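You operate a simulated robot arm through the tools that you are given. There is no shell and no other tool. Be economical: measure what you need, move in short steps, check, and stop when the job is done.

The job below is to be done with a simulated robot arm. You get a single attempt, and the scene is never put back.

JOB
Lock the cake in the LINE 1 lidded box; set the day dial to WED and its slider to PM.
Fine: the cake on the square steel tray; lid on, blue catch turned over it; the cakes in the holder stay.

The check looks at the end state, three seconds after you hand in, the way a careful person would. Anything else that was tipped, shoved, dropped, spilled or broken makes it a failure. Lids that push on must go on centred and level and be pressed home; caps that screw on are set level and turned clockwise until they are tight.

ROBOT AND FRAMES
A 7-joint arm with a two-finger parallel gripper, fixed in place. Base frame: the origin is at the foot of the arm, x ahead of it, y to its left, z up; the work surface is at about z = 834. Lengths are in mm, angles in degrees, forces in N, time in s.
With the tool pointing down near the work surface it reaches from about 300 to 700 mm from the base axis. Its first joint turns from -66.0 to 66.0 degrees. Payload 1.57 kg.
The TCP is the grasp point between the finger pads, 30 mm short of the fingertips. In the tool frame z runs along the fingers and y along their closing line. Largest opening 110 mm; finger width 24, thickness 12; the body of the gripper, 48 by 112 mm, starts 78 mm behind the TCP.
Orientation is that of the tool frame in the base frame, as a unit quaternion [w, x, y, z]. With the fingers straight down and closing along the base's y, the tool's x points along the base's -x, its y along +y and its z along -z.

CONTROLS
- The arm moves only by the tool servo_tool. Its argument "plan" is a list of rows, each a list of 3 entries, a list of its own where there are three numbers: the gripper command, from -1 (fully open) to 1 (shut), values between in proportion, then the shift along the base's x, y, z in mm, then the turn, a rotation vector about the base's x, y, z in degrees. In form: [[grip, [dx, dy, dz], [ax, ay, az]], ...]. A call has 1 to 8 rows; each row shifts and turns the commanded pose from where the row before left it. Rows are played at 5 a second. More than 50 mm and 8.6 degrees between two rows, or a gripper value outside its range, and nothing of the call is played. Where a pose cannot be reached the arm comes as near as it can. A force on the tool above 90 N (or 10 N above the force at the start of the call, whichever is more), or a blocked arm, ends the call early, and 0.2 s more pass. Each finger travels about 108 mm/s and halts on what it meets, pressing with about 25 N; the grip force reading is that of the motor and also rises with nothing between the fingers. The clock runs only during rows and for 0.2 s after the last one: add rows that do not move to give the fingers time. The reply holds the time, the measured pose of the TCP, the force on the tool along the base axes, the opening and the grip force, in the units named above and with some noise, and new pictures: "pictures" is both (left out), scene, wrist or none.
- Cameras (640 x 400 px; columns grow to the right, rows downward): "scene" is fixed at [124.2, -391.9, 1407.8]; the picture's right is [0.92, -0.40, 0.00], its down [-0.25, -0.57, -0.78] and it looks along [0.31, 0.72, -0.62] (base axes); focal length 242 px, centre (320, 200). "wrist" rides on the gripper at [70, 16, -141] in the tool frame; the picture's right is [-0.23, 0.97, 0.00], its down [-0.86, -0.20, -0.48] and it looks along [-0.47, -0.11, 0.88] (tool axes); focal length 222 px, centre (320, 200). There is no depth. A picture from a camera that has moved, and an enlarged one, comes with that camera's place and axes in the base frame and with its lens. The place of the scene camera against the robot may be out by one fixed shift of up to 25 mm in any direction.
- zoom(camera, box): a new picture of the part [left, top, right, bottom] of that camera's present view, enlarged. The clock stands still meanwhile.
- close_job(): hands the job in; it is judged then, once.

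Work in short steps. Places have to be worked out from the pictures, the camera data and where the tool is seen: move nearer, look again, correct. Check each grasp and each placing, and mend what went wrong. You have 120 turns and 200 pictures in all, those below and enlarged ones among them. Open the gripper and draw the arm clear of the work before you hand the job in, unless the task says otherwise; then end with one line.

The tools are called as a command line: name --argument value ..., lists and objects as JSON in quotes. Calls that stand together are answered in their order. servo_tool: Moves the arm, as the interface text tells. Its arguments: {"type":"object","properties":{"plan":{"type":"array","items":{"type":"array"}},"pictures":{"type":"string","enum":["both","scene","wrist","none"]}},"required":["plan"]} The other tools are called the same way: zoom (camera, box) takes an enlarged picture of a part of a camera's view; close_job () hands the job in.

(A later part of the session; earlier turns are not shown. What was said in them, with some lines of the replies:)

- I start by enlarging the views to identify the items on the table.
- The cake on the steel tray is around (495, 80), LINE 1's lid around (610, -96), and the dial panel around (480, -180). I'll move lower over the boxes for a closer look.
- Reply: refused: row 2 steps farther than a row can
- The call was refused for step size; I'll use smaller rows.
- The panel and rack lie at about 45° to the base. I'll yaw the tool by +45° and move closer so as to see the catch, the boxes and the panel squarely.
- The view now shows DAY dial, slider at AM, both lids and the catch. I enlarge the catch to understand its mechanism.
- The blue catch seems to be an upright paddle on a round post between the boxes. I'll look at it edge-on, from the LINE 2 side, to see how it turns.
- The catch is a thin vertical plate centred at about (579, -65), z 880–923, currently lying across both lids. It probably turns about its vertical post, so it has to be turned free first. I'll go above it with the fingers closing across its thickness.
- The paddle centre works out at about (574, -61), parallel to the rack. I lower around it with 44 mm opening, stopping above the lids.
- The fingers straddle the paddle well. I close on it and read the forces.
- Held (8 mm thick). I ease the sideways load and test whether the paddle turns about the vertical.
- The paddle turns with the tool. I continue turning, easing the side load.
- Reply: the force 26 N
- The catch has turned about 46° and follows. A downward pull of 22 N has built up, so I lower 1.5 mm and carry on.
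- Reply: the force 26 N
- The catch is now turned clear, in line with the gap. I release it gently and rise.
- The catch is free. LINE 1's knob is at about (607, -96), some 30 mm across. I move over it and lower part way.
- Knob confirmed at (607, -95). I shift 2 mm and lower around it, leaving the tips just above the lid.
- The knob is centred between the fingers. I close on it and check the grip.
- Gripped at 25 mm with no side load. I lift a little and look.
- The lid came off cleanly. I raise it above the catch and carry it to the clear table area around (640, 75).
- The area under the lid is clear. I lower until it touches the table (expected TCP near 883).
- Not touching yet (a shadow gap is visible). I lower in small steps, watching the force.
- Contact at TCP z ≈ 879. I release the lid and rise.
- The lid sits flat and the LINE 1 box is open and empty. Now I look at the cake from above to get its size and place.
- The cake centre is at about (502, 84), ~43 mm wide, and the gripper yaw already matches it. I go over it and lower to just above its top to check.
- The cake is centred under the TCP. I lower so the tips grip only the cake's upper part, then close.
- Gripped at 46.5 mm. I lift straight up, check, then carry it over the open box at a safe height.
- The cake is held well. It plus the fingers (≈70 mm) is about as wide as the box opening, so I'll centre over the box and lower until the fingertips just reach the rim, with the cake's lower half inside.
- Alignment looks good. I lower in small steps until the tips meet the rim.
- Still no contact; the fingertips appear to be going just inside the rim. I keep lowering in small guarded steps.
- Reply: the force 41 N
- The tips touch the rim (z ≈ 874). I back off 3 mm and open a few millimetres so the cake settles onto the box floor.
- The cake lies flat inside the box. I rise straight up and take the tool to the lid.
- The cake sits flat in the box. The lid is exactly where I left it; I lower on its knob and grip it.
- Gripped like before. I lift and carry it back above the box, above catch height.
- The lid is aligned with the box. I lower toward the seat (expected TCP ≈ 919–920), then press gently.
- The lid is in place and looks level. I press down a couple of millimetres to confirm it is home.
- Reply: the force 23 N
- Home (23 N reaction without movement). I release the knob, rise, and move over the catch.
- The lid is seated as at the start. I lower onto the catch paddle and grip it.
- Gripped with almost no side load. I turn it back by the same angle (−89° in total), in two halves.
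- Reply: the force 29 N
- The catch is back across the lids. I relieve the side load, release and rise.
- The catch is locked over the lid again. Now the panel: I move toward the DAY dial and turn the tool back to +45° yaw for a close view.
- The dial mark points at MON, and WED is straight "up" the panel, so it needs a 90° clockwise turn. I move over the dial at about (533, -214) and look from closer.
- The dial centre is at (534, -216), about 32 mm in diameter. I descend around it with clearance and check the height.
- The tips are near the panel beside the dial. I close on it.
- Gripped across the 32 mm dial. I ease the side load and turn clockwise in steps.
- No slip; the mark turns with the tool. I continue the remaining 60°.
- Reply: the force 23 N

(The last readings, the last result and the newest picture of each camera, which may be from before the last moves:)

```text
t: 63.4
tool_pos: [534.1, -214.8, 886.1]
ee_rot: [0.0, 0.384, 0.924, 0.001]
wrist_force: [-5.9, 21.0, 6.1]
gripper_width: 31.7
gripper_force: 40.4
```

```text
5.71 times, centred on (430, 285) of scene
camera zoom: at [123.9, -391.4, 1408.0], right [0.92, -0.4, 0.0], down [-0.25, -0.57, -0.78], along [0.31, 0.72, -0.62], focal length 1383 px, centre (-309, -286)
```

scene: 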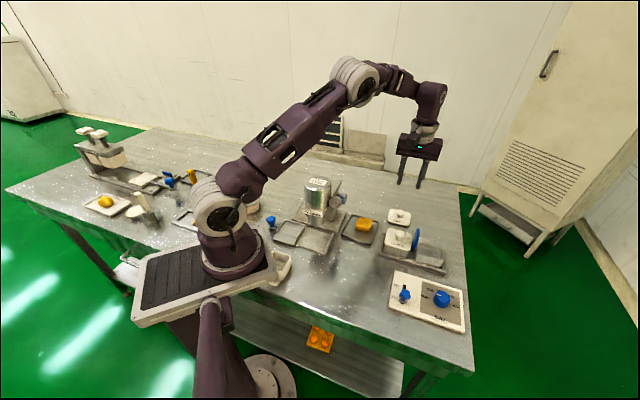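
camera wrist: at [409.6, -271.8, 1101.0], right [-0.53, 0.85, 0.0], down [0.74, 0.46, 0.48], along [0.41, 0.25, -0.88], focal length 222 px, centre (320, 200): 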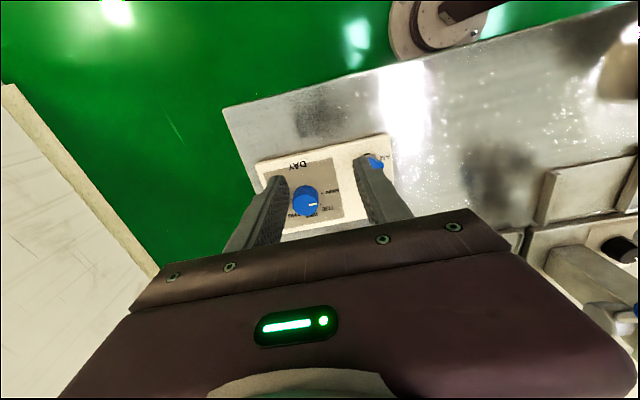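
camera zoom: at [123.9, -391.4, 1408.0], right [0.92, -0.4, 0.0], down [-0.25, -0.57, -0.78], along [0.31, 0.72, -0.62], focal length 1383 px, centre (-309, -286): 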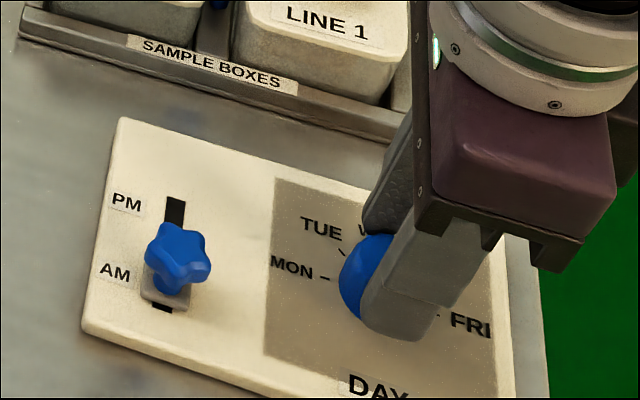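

The mark points towards WED. I ease the load, release, rise, and check from above.

servo_tool --plan '[[1, [-0.4, 1.8, 0], [0, 0, 0]], [0.35, [0, 0, 0], [0, 0, 0]], [0.1, [0, 0, 0], [0, 0, 0]], [0.1, [0, 0, 30], [0, 0, 0]], [0.1, [0, 0, 45], [0, 0, 0]], [0.1, [-15, 20, 15], [0, 0, 0]], [0.1, [0, 0, 0], [0, 0, 0]]]' --pictures "wrist"

zoom --camera "wrist" --box '[200, 50, 440, 250]'

zoom --camera "scene" --box '[390, 250, 470, 320]'

```text
t: 65.0
tool_pos: [514.4, -194.1, 975.6]
ee_rot: [0.0, 0.383, 0.924, 0.0]
wrist_force: [0.5, -0.3, -0.8]
gripper_width: 49.5
gripper_force: 0.2
camera wrist: at [477.6, -132.8, 1116.3], right [0.85, 0.53, 0.0], down [0.46, -0.75, 0.48], along [0.25, -0.41, -0.88], focal length 222 px, centre (320, 200)
```

wrist: 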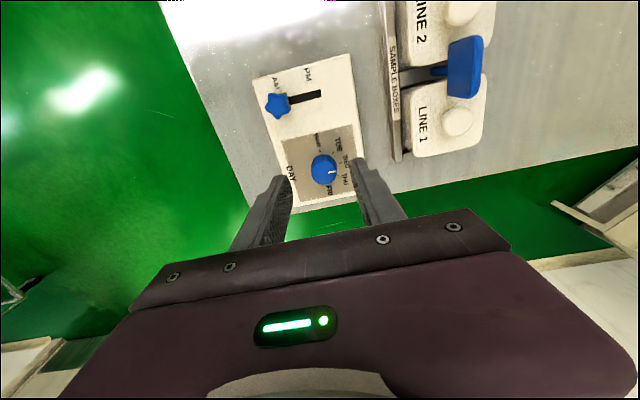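

```text
2.00 times, centred on (320, 150) of wrist
camera zoom: at [477.6, -132.8, 1116.3], right [0.85, 0.53, 0.0], down [0.46, -0.75, 0.48], along [0.25, -0.41, -0.88], focal length 444 px, centre (320, 300)
```

zoom: 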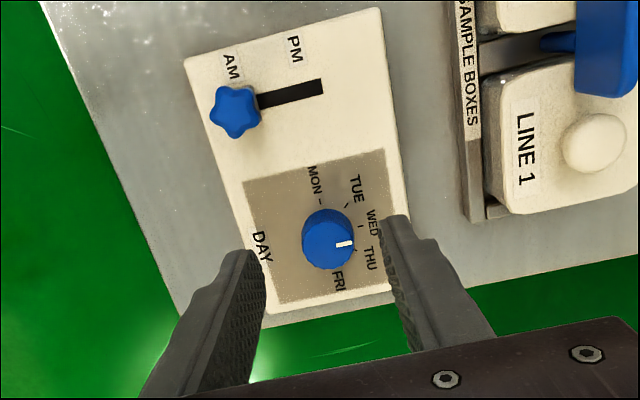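

```text
5.71 times, centred on (430, 285) of scene
camera zoom: at [124.2, -391.9, 1407.8], right [0.92, -0.4, 0.0], down [-0.25, -0.57, -0.78], along [0.31, 0.72, -0.62], focal length 1383 px, centre (-309, -286)
```

zoom: 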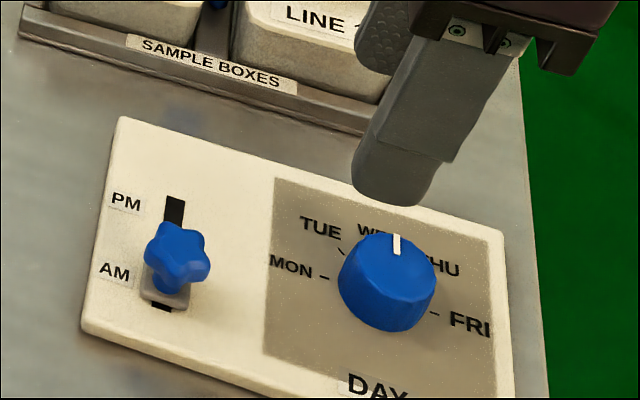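

I enlarge to judge the exact angle of the mark.

zoom --camera "wrist" --box '[280, 120, 360, 210]'

zoom --camera "scene" --box '[420, 270, 465, 310]'

```text
4.44 times, centred on (320, 165) of wrist
camera zoom: at [477.6, -132.8, 1116.3], right [0.85, 0.53, 0.0], down [0.46, -0.75, 0.48], along [0.25, -0.41, -0.88], focal length 987 px, centre (320, 356)
```

zoom: 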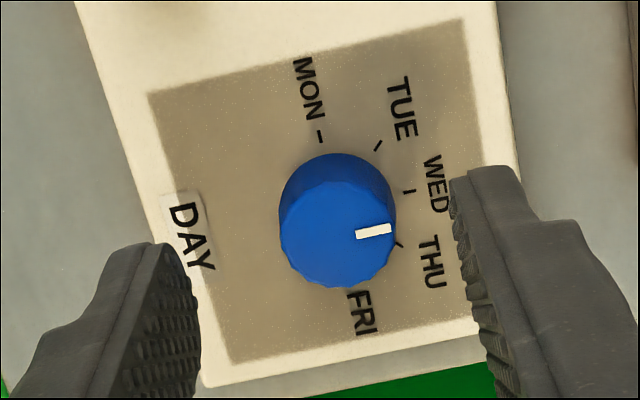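

```text
10.00 times, centred on (442, 290) of scene
camera zoom: at [124.2, -391.9, 1407.8], right [0.92, -0.4, 0.0], down [-0.25, -0.57, -0.78], along [0.31, 0.72, -0.62], focal length 2421 px, centre (-905, -700)
```

zoom: 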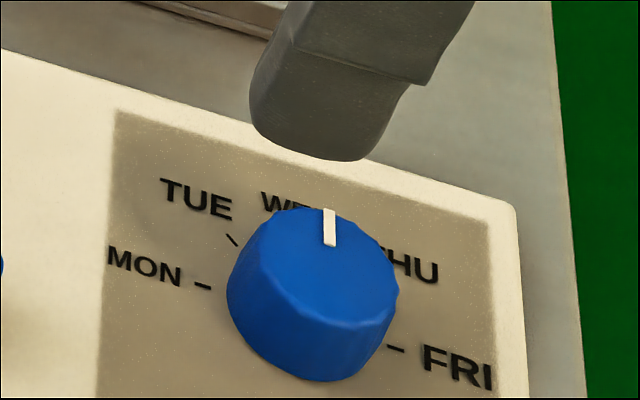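

The mark lines up with WED (within a degree or so). Next the slider: its star knob is at about (453.5, -177). I move above it; the present yaw closes along the slider's travel.

servo_tool --plan '[[0.1, [-30, 8.5, 0], [0, 0, 0]], [0.1, [-31, 8.5, 0], [0, 0, 0]], [0.1, [0, 0, -20], [0, 0, 0]], [0.1, [0, 0, -25], [0, 0, 0]], [0.1, [0, 0, 0], [0, 0, 0]]]' --pictures "none"

zoom --camera "wrist" --box '[220, 70, 420, 230]'

zoom --camera "scene" --box '[370, 240, 450, 320]'

```text
t: 66.2
tool_pos: [457.2, -177.0, 931.1]
ee_rot: [0.001, 0.382, 0.924, 0.0]
wrist_force: [0.6, 0.1, 0.4]
gripper_width: 49.3
gripper_force: 0.0
```

```text
2.50 times, centred on (320, 150) of wrist
camera zoom: at [419.4, -115.6, 1071.8], right [0.85, 0.53, 0.0], down [0.46, -0.75, 0.48], along [0.25, -0.41, -0.88], focal length 555 px, centre (320, 325)
```

zoom: 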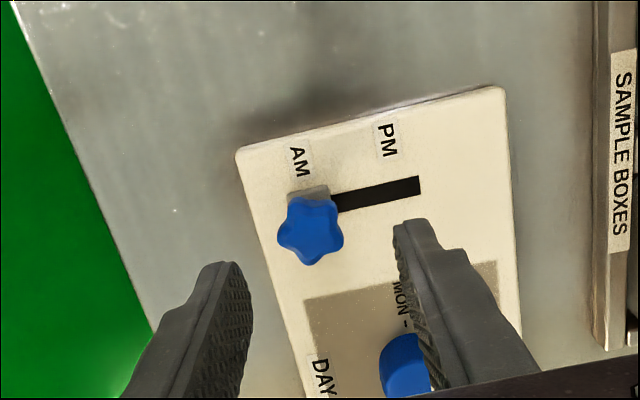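

```text
5.00 times, centred on (410, 280) of scene
camera zoom: at [124.2, -391.9, 1407.8], right [0.92, -0.4, 0.0], down [-0.25, -0.57, -0.78], along [0.31, 0.72, -0.62], focal length 1210 px, centre (-130, -200)
```

zoom: 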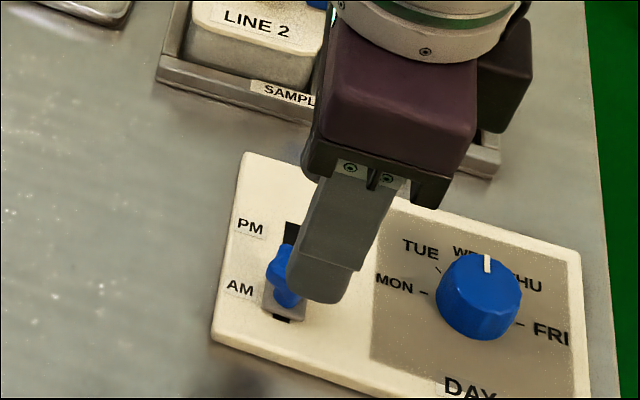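

Knob centre (452.5, -176.5), about 26 mm across. I correct and lower around it.

servo_tool --plan '[[0.1, [-4.5, 0.5, 0], [0, 0, 0]], [0.1, [0, 0, -20], [0, 0, 0]], [0.1, [0, 0, -17], [0, 0, 0]], [0.1, [0, 0, 0], [0, 0, 0]]]' --pictures "none"

zoom --camera "wrist" --box '[220, 70, 420, 230]'

zoom --camera "scene" --box '[370, 240, 450, 320]'

```text
t: 67.2
tool_pos: [452.8, -176.6, 894.1]
ee_rot: [0.001, 0.382, 0.924, 0.0]
wrist_force: [0.1, 0.1, -0.6]
gripper_width: 49.5
gripper_force: 0.0
```

```text
2.50 times, centred on (320, 150) of wrist
camera zoom: at [414.7, -115.8, 1035.2], right [0.85, 0.53, 0.0], down [0.46, -0.75, 0.48], along [0.25, -0.41, -0.88], focal length 555 px, centre (320, 325)
```

zoom: 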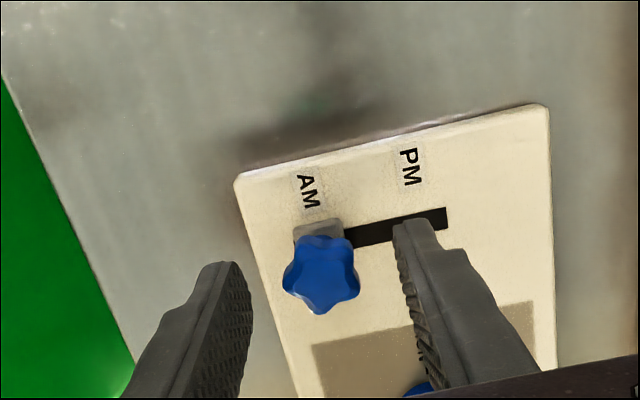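

```text
5.00 times, centred on (410, 280) of scene
camera zoom: at [124.2, -391.9, 1407.8], right [0.92, -0.4, 0.0], down [-0.25, -0.57, -0.78], along [0.31, 0.72, -0.62], focal length 1210 px, centre (-130, -200)
```

zoom: 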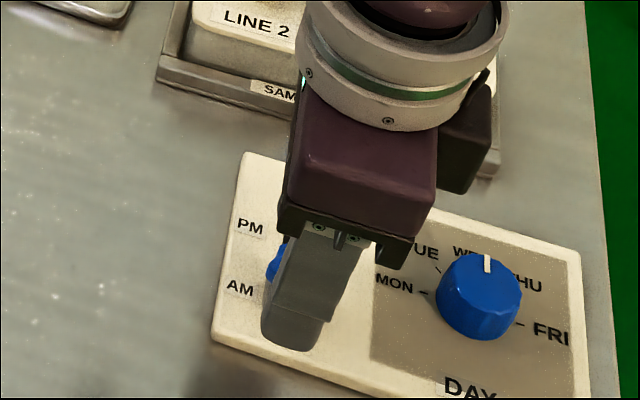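

servo_tool --plan '[[0.1, [-0.8, 0.4, -4], [0, 0, 0]], [0.35, [0, 0, 0], [0, 0, 0]], [0.6, [0, 0, 0], [0, 0, 0]], [0.8, [0, 0, 0], [0, 0, 0]], [0.8, [0, 0, 0], [0, 0, 0]]]' --pictures "none"

zoom --camera "wrist" --box '[220, 70, 420, 230]'

```text
t: 68.4
tool_pos: [451.2, -176.4, 890.7]
ee_rot: [0.001, 0.383, 0.924, 0.0]
wrist_force: [6.1, 4.3, -4.9]
gripper_width: 23.1
gripper_force: 35.7
```

```text
2.50 times, centred on (320, 150) of wrist
camera zoom: at [414.3, -115.5, 1031.0], right [0.85, 0.53, 0.0], down [0.46, -0.75, 0.48], along [0.25, -0.41, -0.88], focal length 555 px, centre (320, 325)
```

zoom: 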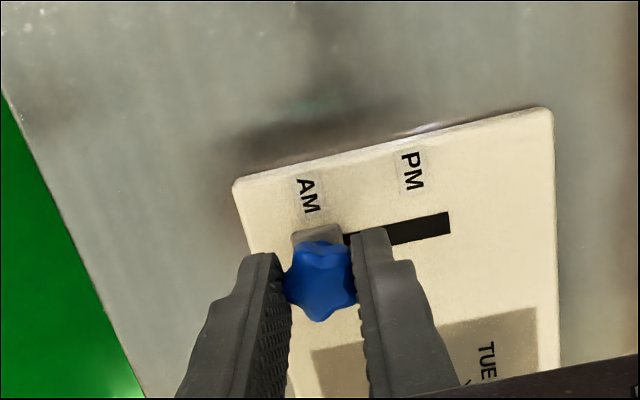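

Gripped. I slide it toward PM along (0.70, 0.71) in small steps.

servo_tool --plan '[[1, [2.8, 2.85, 0], [0, 0, 0]], [1, [2.8, 2.85, 0], [0, 0, 0]], [1, [2.8, 2.85, 0], [0, 0, 0]], [1, [2.8, 2.85, 0], [0, 0, 0]], [1, [2.8, 2.85, 0], [0, 0, 0]], [1, [0, 0, 0], [0, 0, 0]]]' --pictures "none"

zoom --camera "wrist" --box '[220, 70, 420, 230]'

```text
t: 69.8
tool_pos: [466.2, -162.2, 889.3]
ee_rot: [0.002, 0.383, 0.924, 0.0]
wrist_force: [0.8, -1.5, 4.6]
gripper_width: 23.1
gripper_force: 35.3
```

```text
2.50 times, centred on (320, 150) of wrist
camera zoom: at [428.7, -101.0, 1031.0], right [0.85, 0.53, 0.0], down [0.46, -0.75, 0.48], along [0.25, -0.41, -0.88], focal length 555 px, centre (320, 325)
```

zoom: 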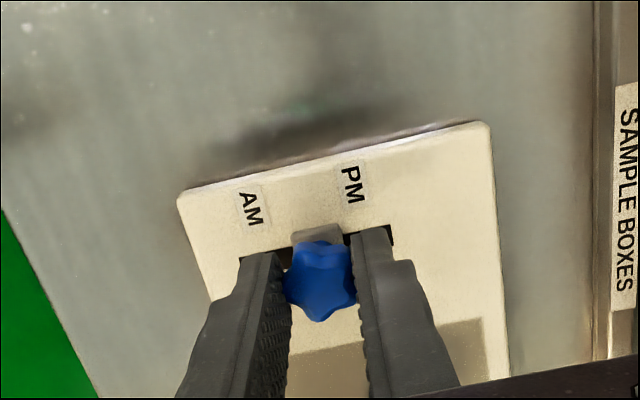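

It slides freely. I continue until it reaches the end stop, watching the force.

servo_tool --plan '[[1, [2.1, 2.1, 0], [0, 0, 0]], [1, [2.1, 2.1, 0], [0, 0, 0]], [1, [2.1, 2.1, 0], [0, 0, 0]], [1, [1.4, 1.4, 0], [0, 0, 0]], [1, [0, 0, 0], [0, 0, 0]]]' --pictures "none"

zoom --camera "wrist" --box '[220, 70, 420, 230]'

```text
t: 71.0
tool_pos: [472.7, -155.6, 889.5]
ee_rot: [-0.001, 0.382, 0.924, 0.0]
wrist_force: [3.2, -3.6, -8.1]
gripper_width: 22.9
gripper_force: 35.2
```

```text
2.50 times, centred on (320, 150) of wrist
camera zoom: at [436.2, -93.8, 1031.1], right [0.85, 0.53, 0.0], down [0.46, -0.75, 0.48], along [0.25, -0.41, -0.88], focal length 555 px, centre (320, 325)
```

zoom: 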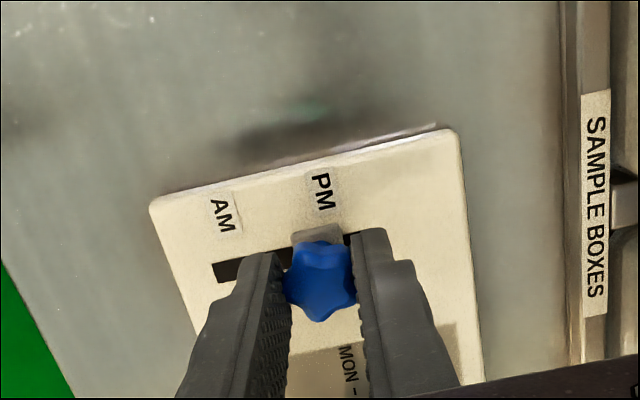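

It's beside PM, but by the AM offset it should go about 5 mm further, to the stop.

servo_tool --plan '[[1, [1.4, 1.4, 0], [0, 0, 0]], [1, [1.4, 1.4, 0], [0, 0, 0]], [1, [0.7, 0.7, 0], [0, 0, 0]], [1, [0, 0, 0], [0, 0, 0]]]' --pictures "none"

servo_tool --plan '[[1, [0.7, 0.7, 0], [0, 0, 0]], [1, [0.7, 0.7, 0], [0, 0, 0]], [1, [0, 0, 0], [0, 0, 0]]]' --pictures "none"

zoom --camera "wrist" --box '[220, 70, 420, 230]'

```text
t: 72.0
tool_pos: [476.4, -151.0, 890.6]
ee_rot: [0.0, 0.382, 0.924, 0.0]
wrist_force: [6.8, -4.7, -11.5]
gripper_width: 22.9
gripper_force: 35.3
```

```text
t: 72.8
tool_pos: [477.9, -150.9, 891.0]
ee_rot: [-0.001, 0.384, 0.924, -0.001]
wrist_force: [2.0, -10.9, -11.1]
gripper_width: 22.9
gripper_force: 35.3
```

```text
2.50 times, centred on (320, 150) of wrist
camera zoom: at [440.9, -89.1, 1031.2], right [0.85, 0.53, 0.0], down [0.46, -0.75, 0.48], along [0.25, -0.41, -0.88], focal length 555 px, centre (320, 325)
```

zoom: 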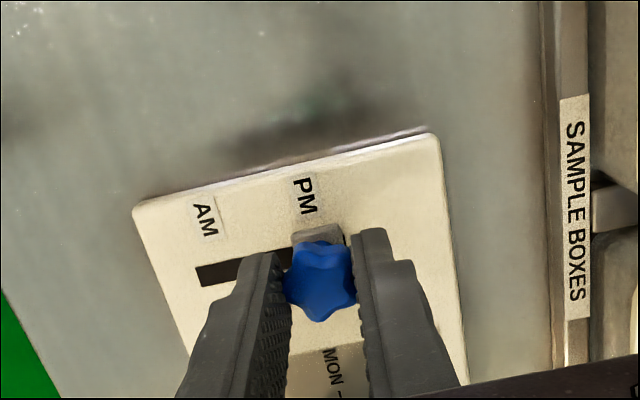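

It now has the same offset to PM as it had to AM, and resistance is beginning. One more small push confirms the stop.

servo_tool --plan '[[1, [0.7, 0.7, 0], [0, 0, 0]], [1, [0.7, 0.7, 0], [0, 0, 0]], [1, [0, 0, 0], [0, 0, 0]]]' --pictures "none"

```text
t: 73.6
tool_pos: [479.5, -150.1, 890.0]
ee_rot: [0.0, 0.384, 0.923, -0.001]
wrist_force: [-8.2, -28.8, -18.9]
gripper_width: 22.9
gripper_force: 35.1
```

At the stop. I ease the load, release gently, rise and inspect.

servo_tool --plan '[[1, [-0.5, -1.3, -1], [0, 0, 0]], [0.5, [0, 0, 0], [0, 0, 0]], [0.2, [0, 0, 0], [0, 0, 0]], [0.2, [0, 0, 35], [0, 0, 0]], [0.2, [0, 0, 45], [0, 0, 0]], [0.2, [-30, 30, 25], [0, 0, 0]], [0.2, [-30, 35, 10], [0, 0, 0]], [0.2, [0, 0, 0], [0, 0, 0]]]' --pictures "both"

zoom --camera "scene" --box '[370, 210, 470, 330]'

zoom --camera "wrist" --box '[220, 50, 440, 220]'

```text
t: 75.4
tool_pos: [418.6, -83.8, 1003.6]
ee_rot: [0.0, 0.383, 0.924, 0.0]
wrist_force: [-0.2, -0.5, 0.0]
gripper_width: 44.2
gripper_force: 0.2
camera wrist: at [381.6, -23.2, 1144.3], right [0.85, 0.53, 0.0], down [0.46, -0.75, 0.48], along [0.25, -0.41, -0.88], focal length 222 px, centre (320, 200)
```

scene: 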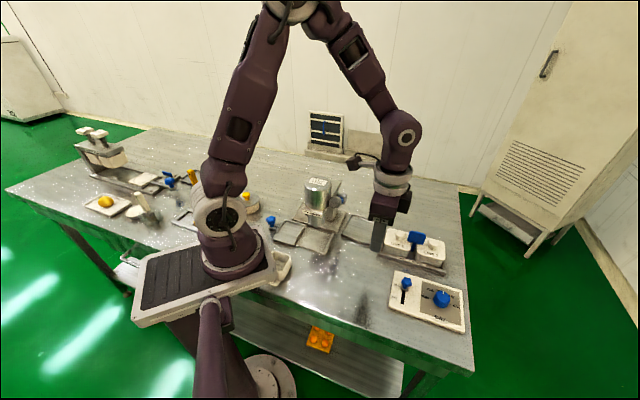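
wrist: 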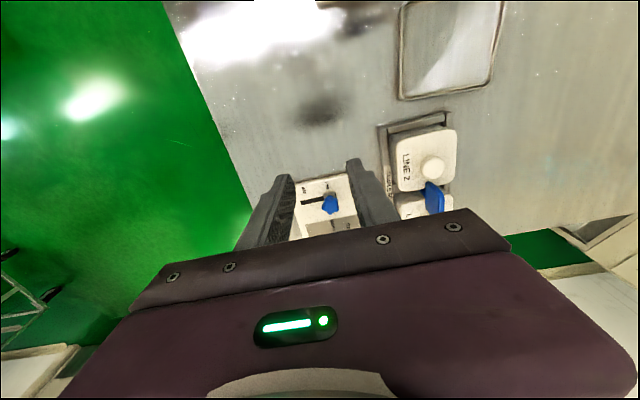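

```text
3.33 times, centred on (420, 270) of scene
camera zoom: at [124.2, -391.9, 1407.8], right [0.92, -0.4, 0.0], down [-0.25, -0.57, -0.78], along [0.31, 0.72, -0.62], focal length 807 px, centre (-13, -33)
```

zoom: 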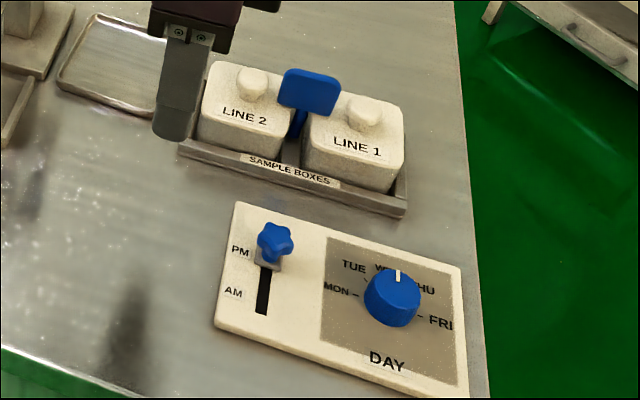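

```text
2.35 times, centred on (330, 135) of wrist
camera zoom: at [381.6, -23.2, 1144.3], right [0.85, 0.53, 0.0], down [0.46, -0.75, 0.48], along [0.25, -0.41, -0.88], focal length 523 px, centre (296, 353)
```

zoom: 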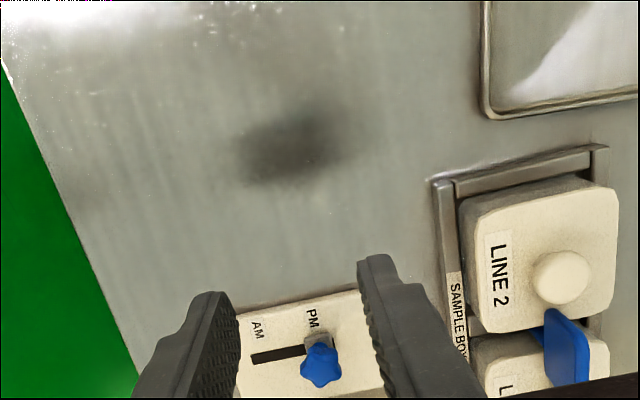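

Slider at PM, dial at WED, lid on, catch across it. I open the gripper and draw the arm clear.

servo_tool --plan '[[-1, [0, 0, 40], [0, 0, 0]], [-1, [0, 20, 40], [0, 0, 0]], [-1, [0, 20, 40], [0, 0, 0]], [-1, [0, 0, 0], [0, 0, 0]], [-1, [0, 0, 0], [0, 0, 0]]]' --pictures "none"

zoom --camera "scene" --box '[320, 190, 480, 330]'

```text
t: 76.6
tool_pos: [419.7, -44.3, 1124.4]
ee_rot: [-0.001, 0.383, 0.924, -0.001]
wrist_force: [0.5, -0.3, 0.2]
gripper_width: 110.2
gripper_force: 0.1
```

```text
2.86 times, centred on (400, 260) of scene
camera zoom: at [124.2, -391.9, 1407.8], right [0.92, -0.4, 0.0], down [-0.25, -0.57, -0.78], along [0.31, 0.72, -0.62], focal length 692 px, centre (91, 29)
```

zoom: 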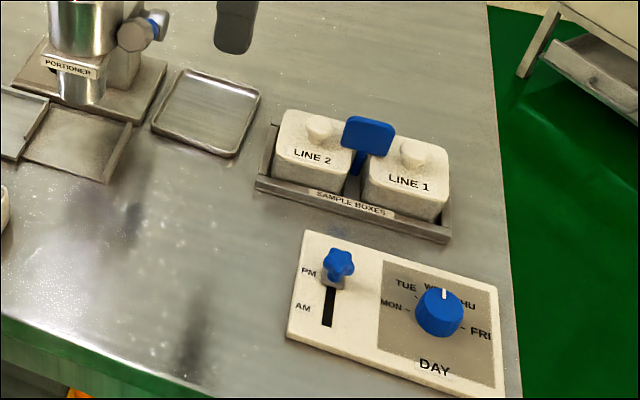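

Everything is in its wanted end state and the arm is clear, so I hand in.

close_job

```text
The job is handed in.
```

The cake is in the LINE 1 box with the lid pressed home and the blue catch across it; the dial is at WED and the slider is at PM.
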